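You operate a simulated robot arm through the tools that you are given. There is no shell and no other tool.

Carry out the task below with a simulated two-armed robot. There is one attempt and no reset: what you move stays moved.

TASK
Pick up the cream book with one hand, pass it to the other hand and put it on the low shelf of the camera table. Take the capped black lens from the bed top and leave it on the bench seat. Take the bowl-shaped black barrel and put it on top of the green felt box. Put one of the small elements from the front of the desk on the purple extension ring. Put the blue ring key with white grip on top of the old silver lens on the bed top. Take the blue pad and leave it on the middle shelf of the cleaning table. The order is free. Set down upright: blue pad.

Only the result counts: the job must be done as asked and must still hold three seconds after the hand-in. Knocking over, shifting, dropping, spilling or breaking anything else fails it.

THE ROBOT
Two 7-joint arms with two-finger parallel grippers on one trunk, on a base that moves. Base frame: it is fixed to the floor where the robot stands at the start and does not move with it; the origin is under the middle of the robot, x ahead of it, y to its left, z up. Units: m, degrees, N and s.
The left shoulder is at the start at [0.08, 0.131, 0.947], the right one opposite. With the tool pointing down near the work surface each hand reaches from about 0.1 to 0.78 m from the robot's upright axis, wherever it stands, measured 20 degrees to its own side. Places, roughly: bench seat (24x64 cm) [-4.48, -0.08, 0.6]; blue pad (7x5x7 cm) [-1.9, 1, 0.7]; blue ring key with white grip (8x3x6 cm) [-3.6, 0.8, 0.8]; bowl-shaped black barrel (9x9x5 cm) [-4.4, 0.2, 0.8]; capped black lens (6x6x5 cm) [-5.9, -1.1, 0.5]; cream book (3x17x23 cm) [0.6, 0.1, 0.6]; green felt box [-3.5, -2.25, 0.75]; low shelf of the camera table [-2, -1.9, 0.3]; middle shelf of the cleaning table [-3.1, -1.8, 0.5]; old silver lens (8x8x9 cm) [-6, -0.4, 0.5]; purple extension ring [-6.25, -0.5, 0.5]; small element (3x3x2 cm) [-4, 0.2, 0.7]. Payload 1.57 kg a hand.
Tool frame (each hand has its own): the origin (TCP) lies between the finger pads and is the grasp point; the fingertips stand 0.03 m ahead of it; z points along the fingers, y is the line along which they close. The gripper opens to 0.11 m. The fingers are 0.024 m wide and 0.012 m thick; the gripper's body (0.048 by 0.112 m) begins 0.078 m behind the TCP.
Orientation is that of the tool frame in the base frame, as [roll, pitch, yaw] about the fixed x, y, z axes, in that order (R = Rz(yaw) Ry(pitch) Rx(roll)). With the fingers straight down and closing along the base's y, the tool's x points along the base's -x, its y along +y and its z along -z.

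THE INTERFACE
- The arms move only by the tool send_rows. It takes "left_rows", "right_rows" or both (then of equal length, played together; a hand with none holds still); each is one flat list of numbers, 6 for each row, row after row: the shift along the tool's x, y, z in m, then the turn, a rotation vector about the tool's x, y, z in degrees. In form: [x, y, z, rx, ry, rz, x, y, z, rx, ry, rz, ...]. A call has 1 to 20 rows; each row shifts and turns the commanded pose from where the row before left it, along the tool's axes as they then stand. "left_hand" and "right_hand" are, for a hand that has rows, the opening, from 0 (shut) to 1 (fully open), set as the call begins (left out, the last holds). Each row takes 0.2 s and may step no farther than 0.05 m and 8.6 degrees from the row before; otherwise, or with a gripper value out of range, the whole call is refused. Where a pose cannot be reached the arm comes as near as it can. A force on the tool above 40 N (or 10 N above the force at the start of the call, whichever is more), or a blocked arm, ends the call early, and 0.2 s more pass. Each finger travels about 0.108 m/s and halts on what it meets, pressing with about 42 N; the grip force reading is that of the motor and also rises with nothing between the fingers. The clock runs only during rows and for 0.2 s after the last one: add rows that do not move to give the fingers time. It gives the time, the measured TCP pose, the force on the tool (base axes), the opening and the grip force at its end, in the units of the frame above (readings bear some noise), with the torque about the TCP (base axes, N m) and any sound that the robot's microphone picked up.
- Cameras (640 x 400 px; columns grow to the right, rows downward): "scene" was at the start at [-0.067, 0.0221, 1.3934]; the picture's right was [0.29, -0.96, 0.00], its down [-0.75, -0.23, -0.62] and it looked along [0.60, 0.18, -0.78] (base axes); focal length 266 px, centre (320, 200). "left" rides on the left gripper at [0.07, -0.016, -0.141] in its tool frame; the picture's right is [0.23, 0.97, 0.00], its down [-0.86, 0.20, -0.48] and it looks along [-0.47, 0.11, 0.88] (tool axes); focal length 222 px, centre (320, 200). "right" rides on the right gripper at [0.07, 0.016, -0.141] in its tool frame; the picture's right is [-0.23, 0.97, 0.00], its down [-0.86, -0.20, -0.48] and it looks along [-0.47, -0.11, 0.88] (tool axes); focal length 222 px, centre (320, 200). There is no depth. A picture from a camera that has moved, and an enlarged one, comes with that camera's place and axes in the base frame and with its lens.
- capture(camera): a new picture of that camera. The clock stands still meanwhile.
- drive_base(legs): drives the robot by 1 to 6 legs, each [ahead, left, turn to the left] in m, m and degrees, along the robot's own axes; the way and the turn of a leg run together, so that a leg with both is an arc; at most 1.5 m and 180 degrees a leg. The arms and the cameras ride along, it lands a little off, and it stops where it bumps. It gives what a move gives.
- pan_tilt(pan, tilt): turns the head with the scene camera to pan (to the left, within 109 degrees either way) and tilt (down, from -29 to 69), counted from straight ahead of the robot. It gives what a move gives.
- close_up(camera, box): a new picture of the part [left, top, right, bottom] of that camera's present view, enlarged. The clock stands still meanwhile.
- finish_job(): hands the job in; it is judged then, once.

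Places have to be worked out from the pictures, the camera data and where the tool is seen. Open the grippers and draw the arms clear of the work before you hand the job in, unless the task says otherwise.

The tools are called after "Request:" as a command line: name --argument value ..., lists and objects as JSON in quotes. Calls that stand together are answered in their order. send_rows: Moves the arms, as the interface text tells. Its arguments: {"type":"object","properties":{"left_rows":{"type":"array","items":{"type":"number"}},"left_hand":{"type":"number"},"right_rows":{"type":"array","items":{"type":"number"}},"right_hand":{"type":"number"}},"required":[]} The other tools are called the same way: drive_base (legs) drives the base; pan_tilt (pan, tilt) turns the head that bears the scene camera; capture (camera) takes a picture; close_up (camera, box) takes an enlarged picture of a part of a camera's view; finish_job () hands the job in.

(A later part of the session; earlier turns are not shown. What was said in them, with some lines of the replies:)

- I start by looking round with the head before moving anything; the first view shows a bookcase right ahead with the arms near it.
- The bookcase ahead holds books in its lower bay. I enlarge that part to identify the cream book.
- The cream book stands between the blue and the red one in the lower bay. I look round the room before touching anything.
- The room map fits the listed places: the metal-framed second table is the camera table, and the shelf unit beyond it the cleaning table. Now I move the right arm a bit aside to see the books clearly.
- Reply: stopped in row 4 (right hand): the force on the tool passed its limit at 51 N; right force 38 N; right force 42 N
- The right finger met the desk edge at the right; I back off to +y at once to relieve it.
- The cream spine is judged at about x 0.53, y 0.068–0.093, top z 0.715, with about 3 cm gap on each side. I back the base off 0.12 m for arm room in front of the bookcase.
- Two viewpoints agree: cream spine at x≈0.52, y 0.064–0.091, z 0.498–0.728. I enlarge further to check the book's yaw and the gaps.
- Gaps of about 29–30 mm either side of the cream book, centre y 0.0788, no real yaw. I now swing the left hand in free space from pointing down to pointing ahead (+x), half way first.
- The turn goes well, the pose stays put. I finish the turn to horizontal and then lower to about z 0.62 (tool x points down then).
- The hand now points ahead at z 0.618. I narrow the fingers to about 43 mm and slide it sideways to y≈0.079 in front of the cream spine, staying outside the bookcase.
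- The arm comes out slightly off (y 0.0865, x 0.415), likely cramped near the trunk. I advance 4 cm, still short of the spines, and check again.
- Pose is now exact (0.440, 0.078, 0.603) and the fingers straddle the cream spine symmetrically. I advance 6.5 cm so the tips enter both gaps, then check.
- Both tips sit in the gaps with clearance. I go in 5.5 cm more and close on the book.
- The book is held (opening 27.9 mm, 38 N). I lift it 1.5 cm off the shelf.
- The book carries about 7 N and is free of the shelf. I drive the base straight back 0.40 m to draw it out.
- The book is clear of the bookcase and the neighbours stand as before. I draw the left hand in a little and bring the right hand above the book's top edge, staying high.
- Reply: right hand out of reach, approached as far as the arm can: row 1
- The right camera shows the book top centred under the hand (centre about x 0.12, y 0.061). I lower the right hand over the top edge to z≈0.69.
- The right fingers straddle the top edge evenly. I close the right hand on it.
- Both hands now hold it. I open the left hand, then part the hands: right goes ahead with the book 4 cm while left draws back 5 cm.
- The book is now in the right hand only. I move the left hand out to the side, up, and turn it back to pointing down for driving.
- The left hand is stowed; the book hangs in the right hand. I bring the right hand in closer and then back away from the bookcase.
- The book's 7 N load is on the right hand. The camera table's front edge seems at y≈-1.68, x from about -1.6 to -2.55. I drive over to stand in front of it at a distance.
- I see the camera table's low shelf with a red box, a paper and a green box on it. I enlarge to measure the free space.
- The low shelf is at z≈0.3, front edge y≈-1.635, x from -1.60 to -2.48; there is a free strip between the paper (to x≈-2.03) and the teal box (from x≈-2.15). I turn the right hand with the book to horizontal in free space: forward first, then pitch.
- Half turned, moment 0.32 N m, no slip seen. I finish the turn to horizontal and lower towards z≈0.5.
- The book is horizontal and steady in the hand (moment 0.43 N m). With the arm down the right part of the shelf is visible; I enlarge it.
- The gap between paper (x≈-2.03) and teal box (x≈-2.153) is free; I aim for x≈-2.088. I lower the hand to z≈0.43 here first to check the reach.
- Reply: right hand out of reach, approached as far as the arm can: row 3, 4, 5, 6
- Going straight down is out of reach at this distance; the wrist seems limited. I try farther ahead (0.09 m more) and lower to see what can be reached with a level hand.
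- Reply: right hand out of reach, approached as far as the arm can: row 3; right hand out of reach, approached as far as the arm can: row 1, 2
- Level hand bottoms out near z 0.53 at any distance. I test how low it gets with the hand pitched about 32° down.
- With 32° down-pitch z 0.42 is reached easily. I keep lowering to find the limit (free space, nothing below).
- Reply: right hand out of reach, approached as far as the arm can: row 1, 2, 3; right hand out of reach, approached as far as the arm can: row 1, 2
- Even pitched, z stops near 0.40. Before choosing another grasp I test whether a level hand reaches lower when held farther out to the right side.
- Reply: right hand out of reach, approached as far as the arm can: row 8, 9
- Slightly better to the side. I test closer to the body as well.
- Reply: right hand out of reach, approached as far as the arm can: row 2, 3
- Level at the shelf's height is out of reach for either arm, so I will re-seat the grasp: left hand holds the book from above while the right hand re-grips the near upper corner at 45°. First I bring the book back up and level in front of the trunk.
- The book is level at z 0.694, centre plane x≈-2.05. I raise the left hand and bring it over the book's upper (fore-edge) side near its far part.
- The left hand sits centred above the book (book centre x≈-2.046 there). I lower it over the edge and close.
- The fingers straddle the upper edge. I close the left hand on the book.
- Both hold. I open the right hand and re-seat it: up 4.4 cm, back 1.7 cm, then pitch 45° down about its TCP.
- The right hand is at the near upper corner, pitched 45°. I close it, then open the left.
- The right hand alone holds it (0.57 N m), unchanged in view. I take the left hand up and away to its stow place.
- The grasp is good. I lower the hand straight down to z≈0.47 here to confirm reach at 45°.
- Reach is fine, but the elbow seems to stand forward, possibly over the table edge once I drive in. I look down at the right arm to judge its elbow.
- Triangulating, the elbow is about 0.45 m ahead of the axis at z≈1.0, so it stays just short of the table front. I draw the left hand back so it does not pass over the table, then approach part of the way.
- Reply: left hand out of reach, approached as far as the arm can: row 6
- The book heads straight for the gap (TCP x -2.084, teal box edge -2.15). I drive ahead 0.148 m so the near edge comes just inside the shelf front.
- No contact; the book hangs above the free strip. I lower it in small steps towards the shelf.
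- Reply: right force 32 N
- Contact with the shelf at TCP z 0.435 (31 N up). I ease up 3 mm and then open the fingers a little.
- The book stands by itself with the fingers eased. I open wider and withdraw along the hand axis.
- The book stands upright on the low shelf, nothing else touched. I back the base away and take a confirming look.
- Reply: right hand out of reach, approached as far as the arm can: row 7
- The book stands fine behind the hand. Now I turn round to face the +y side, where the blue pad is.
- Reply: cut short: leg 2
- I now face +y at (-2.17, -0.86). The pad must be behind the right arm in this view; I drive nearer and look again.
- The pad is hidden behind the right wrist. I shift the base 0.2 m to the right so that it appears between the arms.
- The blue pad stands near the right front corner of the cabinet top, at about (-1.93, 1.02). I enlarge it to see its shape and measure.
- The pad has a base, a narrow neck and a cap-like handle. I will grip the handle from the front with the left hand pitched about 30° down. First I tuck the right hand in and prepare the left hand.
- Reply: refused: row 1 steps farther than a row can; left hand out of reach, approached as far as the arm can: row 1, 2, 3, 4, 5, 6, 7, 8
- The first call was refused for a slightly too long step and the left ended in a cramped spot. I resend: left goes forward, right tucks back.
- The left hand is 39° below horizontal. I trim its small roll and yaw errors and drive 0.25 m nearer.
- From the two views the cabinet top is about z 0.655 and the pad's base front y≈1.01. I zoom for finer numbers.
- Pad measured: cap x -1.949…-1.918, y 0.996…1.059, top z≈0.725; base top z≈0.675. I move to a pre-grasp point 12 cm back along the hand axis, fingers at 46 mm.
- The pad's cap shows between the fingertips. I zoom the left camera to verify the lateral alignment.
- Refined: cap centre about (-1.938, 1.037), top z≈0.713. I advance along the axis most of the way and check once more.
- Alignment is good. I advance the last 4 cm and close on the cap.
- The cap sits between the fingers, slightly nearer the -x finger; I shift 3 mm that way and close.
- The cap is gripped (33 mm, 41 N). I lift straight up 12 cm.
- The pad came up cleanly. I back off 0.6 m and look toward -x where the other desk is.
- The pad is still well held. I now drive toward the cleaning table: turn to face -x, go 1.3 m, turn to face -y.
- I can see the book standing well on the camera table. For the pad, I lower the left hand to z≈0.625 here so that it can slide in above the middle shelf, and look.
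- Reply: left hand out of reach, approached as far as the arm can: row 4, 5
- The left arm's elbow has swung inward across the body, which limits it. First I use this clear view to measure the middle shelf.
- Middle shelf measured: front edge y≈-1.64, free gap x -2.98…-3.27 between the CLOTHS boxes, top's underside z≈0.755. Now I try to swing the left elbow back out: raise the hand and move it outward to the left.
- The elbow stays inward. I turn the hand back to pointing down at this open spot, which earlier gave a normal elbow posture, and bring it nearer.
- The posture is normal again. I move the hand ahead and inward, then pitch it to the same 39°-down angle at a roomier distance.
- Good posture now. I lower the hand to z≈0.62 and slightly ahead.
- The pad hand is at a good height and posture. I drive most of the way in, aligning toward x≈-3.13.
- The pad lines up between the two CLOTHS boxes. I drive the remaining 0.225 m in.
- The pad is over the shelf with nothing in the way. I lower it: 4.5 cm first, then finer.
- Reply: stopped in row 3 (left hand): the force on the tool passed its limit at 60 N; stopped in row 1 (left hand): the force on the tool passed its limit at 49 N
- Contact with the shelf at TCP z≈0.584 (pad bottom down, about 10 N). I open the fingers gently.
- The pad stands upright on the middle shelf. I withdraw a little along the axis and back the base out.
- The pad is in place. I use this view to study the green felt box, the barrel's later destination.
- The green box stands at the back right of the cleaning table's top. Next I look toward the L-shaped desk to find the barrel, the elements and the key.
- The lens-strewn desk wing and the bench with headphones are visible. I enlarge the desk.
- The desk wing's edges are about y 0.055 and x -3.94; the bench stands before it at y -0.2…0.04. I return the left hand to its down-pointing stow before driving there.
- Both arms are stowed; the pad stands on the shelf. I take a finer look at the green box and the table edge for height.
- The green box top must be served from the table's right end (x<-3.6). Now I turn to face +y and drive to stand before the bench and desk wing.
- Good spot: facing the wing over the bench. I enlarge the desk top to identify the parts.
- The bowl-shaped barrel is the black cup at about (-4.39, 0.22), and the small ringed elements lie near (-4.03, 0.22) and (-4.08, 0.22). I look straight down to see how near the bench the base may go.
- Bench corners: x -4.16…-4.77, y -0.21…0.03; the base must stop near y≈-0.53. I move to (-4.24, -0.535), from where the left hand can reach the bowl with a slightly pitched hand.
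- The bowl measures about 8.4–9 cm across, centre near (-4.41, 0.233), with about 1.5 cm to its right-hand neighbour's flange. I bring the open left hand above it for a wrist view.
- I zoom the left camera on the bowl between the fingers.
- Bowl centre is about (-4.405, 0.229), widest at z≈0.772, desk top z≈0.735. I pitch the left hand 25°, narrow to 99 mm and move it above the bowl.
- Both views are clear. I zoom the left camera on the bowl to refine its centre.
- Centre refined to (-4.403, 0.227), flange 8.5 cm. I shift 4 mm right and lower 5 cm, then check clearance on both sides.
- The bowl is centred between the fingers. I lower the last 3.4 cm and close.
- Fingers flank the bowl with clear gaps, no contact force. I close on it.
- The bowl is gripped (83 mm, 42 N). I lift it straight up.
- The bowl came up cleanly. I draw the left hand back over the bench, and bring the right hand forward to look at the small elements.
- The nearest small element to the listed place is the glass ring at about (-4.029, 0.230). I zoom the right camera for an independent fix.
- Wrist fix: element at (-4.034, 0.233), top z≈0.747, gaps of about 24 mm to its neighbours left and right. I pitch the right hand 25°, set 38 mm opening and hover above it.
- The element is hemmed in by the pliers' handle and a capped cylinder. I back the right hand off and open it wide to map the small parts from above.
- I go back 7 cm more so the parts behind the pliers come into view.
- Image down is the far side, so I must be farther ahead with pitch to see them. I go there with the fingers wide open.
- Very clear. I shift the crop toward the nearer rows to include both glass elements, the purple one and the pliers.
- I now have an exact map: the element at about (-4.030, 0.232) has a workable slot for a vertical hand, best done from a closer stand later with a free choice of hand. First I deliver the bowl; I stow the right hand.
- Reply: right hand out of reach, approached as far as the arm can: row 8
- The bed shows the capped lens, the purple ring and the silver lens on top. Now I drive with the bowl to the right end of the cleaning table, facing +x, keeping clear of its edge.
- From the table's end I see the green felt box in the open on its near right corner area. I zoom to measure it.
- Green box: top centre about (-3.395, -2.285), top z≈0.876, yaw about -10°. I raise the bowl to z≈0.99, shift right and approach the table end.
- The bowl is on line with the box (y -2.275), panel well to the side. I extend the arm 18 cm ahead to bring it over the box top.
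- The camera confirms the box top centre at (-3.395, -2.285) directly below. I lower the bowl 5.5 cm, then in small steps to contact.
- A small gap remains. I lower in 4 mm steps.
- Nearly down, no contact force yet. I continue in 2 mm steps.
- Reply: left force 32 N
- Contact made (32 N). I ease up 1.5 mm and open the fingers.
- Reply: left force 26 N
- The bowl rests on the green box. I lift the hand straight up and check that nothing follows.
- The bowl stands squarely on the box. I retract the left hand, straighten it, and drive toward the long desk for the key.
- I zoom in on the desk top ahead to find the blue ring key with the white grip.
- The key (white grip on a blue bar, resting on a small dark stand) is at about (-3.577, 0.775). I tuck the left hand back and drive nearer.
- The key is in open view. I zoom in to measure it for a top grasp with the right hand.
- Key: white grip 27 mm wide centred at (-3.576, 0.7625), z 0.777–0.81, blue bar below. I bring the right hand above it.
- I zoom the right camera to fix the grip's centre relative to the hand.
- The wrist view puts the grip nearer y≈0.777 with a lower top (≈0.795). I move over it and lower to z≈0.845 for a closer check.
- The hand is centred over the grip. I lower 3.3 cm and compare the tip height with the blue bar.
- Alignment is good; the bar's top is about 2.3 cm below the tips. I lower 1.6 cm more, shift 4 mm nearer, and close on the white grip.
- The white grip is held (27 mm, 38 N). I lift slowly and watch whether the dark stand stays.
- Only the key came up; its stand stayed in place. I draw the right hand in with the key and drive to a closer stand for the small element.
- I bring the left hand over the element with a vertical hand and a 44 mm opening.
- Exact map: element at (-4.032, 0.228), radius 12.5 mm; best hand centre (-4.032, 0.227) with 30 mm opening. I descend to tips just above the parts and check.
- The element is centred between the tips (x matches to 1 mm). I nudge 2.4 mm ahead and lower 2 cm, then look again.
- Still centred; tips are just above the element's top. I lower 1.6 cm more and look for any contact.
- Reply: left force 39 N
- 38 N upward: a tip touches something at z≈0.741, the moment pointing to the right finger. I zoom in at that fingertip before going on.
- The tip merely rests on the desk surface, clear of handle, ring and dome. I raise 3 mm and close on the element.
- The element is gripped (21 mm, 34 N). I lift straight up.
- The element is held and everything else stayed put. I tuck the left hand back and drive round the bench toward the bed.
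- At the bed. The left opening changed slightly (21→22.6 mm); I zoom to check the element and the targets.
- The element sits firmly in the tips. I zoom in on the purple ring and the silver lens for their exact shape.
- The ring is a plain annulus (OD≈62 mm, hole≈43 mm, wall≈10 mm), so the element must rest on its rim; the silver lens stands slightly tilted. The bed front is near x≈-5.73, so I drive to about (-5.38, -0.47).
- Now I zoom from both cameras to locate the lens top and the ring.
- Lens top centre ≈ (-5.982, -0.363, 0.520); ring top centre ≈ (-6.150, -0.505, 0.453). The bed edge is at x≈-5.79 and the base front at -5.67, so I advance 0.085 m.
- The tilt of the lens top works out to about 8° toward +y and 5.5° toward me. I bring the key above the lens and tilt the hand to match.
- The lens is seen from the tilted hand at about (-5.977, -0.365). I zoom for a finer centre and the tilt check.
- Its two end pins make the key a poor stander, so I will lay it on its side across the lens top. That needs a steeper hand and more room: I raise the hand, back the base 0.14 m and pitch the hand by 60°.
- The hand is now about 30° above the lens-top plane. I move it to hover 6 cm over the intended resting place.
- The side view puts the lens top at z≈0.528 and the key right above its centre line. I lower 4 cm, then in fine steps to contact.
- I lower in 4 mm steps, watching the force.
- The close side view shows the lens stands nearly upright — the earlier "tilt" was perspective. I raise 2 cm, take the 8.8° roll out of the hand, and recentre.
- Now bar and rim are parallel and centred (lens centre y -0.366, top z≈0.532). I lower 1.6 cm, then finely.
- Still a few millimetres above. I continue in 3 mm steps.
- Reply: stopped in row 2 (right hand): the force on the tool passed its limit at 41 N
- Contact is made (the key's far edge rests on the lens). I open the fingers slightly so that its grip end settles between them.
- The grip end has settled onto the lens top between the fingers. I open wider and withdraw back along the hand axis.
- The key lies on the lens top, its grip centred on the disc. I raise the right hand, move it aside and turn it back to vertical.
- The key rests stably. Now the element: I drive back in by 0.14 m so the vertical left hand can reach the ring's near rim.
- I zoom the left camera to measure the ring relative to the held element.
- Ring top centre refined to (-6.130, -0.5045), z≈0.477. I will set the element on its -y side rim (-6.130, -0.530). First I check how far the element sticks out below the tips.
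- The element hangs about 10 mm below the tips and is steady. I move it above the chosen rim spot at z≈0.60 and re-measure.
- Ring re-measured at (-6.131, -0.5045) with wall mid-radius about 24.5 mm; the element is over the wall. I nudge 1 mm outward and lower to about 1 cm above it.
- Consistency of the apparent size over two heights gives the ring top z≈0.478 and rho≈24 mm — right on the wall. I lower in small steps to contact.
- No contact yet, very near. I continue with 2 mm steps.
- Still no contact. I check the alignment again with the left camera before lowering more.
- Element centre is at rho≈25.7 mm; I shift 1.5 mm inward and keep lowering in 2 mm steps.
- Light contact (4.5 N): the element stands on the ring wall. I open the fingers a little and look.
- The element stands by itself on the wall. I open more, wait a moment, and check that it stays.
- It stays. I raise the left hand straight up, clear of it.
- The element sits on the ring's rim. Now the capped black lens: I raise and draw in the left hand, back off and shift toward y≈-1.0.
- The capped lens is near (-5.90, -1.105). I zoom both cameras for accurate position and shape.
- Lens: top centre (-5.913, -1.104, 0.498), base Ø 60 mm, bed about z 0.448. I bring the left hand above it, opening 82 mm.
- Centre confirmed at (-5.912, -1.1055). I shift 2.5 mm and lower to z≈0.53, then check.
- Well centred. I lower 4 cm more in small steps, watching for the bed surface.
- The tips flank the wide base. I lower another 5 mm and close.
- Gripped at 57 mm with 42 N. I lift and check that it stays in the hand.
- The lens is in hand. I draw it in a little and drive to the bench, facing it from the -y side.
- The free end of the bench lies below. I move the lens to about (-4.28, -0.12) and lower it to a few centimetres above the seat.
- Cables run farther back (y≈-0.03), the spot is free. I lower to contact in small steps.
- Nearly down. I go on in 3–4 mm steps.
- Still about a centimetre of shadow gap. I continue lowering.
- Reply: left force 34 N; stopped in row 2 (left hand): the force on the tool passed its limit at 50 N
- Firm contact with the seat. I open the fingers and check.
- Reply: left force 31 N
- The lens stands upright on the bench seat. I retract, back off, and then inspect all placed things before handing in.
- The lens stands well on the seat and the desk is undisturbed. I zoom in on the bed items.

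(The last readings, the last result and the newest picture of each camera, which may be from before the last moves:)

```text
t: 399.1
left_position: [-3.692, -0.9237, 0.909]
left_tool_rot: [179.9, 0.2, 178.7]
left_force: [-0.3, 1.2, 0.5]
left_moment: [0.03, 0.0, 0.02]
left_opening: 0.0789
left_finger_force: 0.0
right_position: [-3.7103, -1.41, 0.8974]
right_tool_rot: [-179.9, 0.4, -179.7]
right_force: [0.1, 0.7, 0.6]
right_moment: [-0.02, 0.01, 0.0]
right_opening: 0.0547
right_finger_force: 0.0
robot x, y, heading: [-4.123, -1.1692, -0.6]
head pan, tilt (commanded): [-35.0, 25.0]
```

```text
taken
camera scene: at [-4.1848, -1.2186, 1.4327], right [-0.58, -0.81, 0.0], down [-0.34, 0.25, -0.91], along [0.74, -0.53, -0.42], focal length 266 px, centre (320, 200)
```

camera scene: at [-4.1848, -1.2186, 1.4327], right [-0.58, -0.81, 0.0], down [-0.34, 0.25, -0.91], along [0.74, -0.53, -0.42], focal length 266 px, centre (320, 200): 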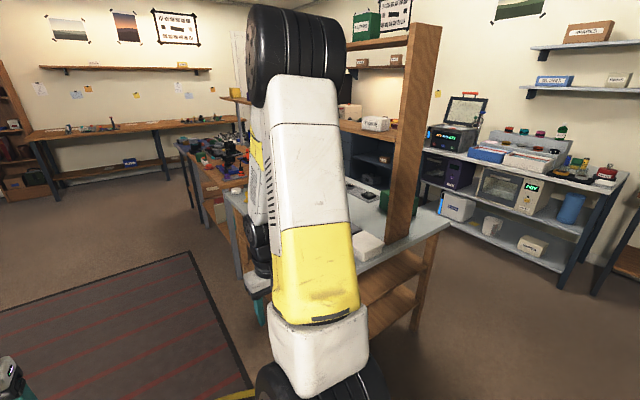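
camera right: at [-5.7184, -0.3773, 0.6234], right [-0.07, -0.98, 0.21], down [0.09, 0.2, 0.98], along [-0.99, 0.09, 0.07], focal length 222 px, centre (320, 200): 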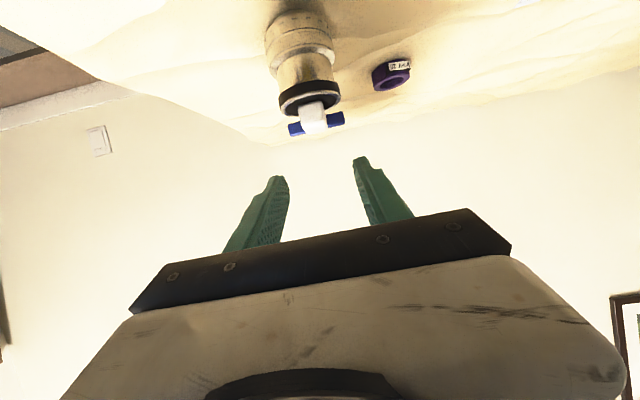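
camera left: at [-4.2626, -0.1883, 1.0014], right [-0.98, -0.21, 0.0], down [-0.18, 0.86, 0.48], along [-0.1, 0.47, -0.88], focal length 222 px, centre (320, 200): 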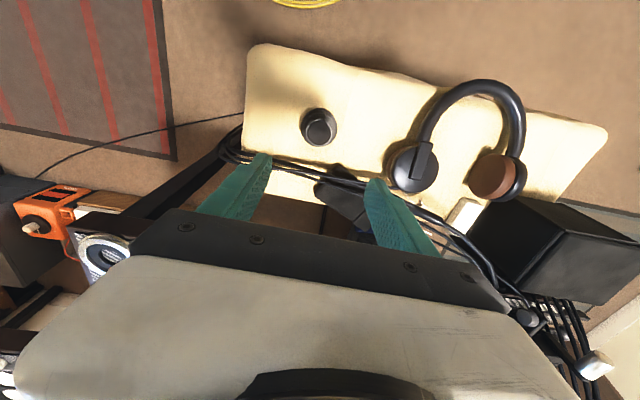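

Bed items are good: element on the ring, key on the lens. I drive over to view the cleaning and camera tables once more.

Request:
drive_base --legs '[[0.0, 0.5, 0], [1.3, 0, 0], [0, 0, -90]]'

Request:
pan_tilt --pan 0 --tilt 28

Request:
capture --camera "scene"

```text
t: 412.1
left_position: [-2.5702, -1.0961, 0.9081]
left_tool_rot: [180.0, 0.2, 89.1]
left_force: [1.2, 0.3, -0.7]
left_moment: [-0.02, -0.02, -0.01]
left_opening: 0.0792
left_finger_force: 0.0
right_position: [-3.0557, -1.08, 0.8965]
right_tool_rot: [-179.9, 0.4, 90.8]
right_force: [-0.5, 0.4, -0.1]
right_moment: [0.01, -0.02, -0.01]
right_opening: 0.0551
right_finger_force: 0.2
robot x, y, heading: [-2.8142, -0.6696, -90.3]
head pan, tilt (commanded): [-35.0, 25.0]
```

```text
t: 413.1
left_position: [-2.569, -1.0969, 0.909]
left_tool_rot: [179.9, 0.2, 89.1]
left_force: [0.4, -0.1, 1.2]
left_moment: [-0.03, 0.01, -0.01]
left_opening: 0.0793
left_finger_force: 0.1
right_position: [-3.056, -1.0814, 0.8972]
right_tool_rot: [-179.9, 0.4, 90.8]
right_force: [-0.2, -0.5, -0.2]
right_moment: [-0.01, 0.01, -0.02]
right_opening: 0.055
right_finger_force: 0.0
robot x, y, heading: [-2.8161, -0.6698, -90.2]
head pan, tilt (commanded): [0.0, 28.0]
```

```text
taken
camera scene: at [-2.8149, -0.6212, 1.4279], right [-1.0, 0.0, 0.0], down [0.0, 0.47, -0.88], along [0.0, -0.88, -0.47], focal length 266 px, centre (320, 200)
```

scene: 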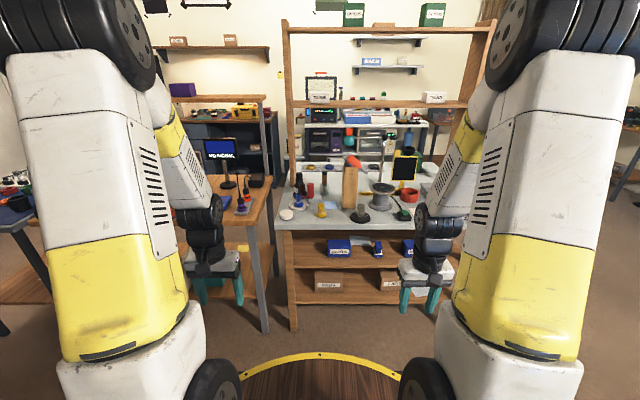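

Request:
close_up --camera "scene" --box '[290, 140, 440, 300]'

Request:
drive_base --legs '[[0.0, 0.65, 0]]'

Request:
capture --camera "scene"

```text
2.50 times, centred on (365, 220) of scene
camera zoom: at [-2.8149, -0.6212, 1.4279], right [-1.0, 0.0, 0.0], down [0.0, 0.47, -0.88], along [0.0, -0.88, -0.47], focal length 666 px, centre (208, 150)
```

zoom: 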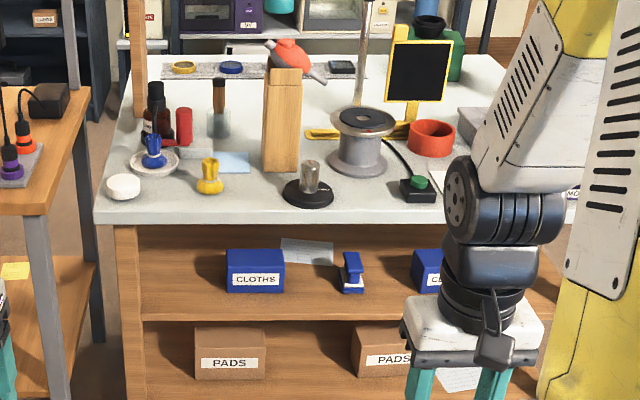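

```text
t: 416.6
left_position: [-1.924, -1.0973, 0.909]
left_tool_rot: [180.0, 0.2, 89.1]
left_force: [0.0, 0.4, 0.1]
left_moment: [0.02, 0.0, -0.02]
left_opening: 0.0791
left_finger_force: 0.1
right_position: [-2.41, -1.082, 0.8964]
right_tool_rot: [-179.8, 0.5, 90.7]
right_force: [-1.0, 0.5, 0.5]
right_moment: [0.01, 0.03, -0.04]
right_opening: 0.0551
right_finger_force: 0.1
robot x, y, heading: [-2.1667, -0.6713, -90.0]
head pan, tilt (commanded): [0.0, 28.0]
```

```text
taken
camera scene: at [-2.1703, -0.6221, 1.4279], right [-1.0, 0.0, 0.0], down [0.0, 0.47, -0.88], along [0.0, -0.88, -0.47], focal length 266 px, centre (320, 200)
```

scene: 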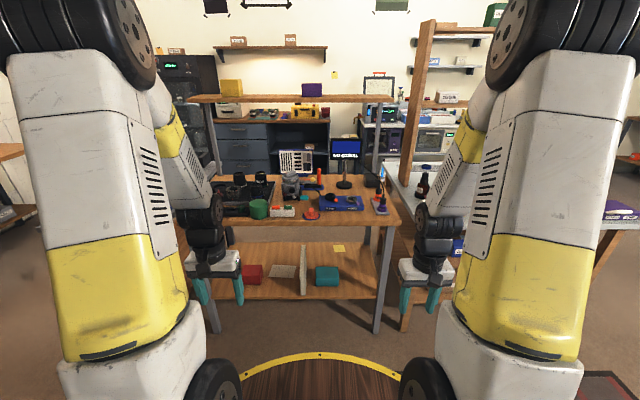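

Book, pad and bowl all stand as placed. I open both grippers fully with the arms clear, then hand in.

Request:
send_rows --left_rows '[0, 0, 0, 0, 0, 0, 0, 0, 0, 0, 0, 0, 0, 0, 0, 0, 0, 0]' --right_rows '[0, 0, 0, 0, 0, 0, 0, 0, 0, 0, 0, 0, 0, 0, 0, 0, 0, 0]' --left_hand 1.0 --right_hand 1.0

Request:
close_up --camera "scene" --box '[220, 160, 400, 310]'

```text
t: 417.4
left_position: [-1.9247, -1.0969, 0.9096]
left_tool_rot: [179.9, 0.2, 89.1]
left_force: [-1.0, 0.2, 0.1]
left_moment: [-0.01, 0.03, -0.01]
left_opening: 0.11
left_finger_force: 0.0
right_position: [-2.4108, -1.0813, 0.8966]
right_tool_rot: [-179.9, 0.5, 90.7]
right_force: [-0.4, 0.3, -0.3]
right_moment: [0.02, 0.0, -0.04]
right_opening: 0.1101
right_finger_force: 0.0
robot x, y, heading: [-2.1733, -0.672, -89.6]
head pan, tilt (commanded): [0.0, 28.0]
```

```text
2.67 times, centred on (310, 235) of scene
camera zoom: at [-2.1703, -0.6221, 1.4279], right [-1.0, 0.0, 0.0], down [0.0, 0.47, -0.88], along [0.0, -0.88, -0.47], focal length 710 px, centre (347, 107)
```

zoom: 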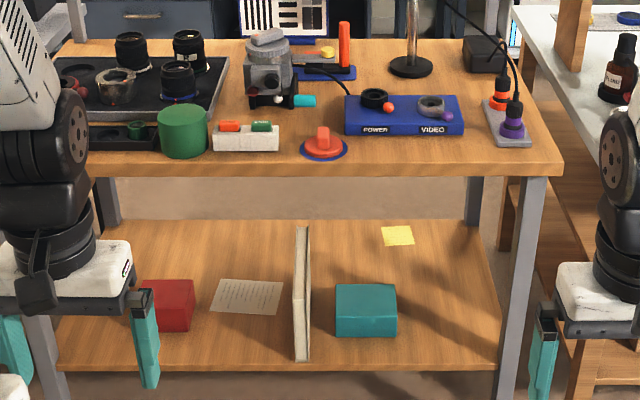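

The book stands free on the low shelf, all six placements hold, grippers are open and arms clear. I hand the job in.

Request:
finish_job

```text
The job is handed in.
```

I completed all six placements and handed the job in. I checked each one by camera before handing in:

- **Cream book:** It stands on its spine on the low shelf of the camera table. The left hand picked it and passed it to the right. I passed it back and forth once more to change the grip, so the right hand still set it down.
- **Blue pad:** It stands upright on the middle shelf of the cleaning table, between the two CLOTHS boxes.
- **Bowl-shaped black barrel:** It sits on top of the green felt box.
- **Blue ring key:** It lies on its side on top of the old silver lens. I laid it down because two pins under its bar would have made it unstable standing.
- **Small element:** It stands on the rim of the purple extension ring. The ring is hollow, so only the wall (about 1 cm wide) supports it.
- **Capped black lens:** It stands upright on the free end of the bench seat, clear of the headphones and cables.

Two things happened along the way that could count against the "touch nothing else" condition:

- **Desk edge:** Early on, the right hand pressed the edge of the desk beside the bookcase at about 51 N before stopping. I saw nothing move, but I did not go back to inspect that desk.
- **Base turn:** One turn of the base near the camera table was reported as cut short. It ended where it should, and I found nothing displaced there later.
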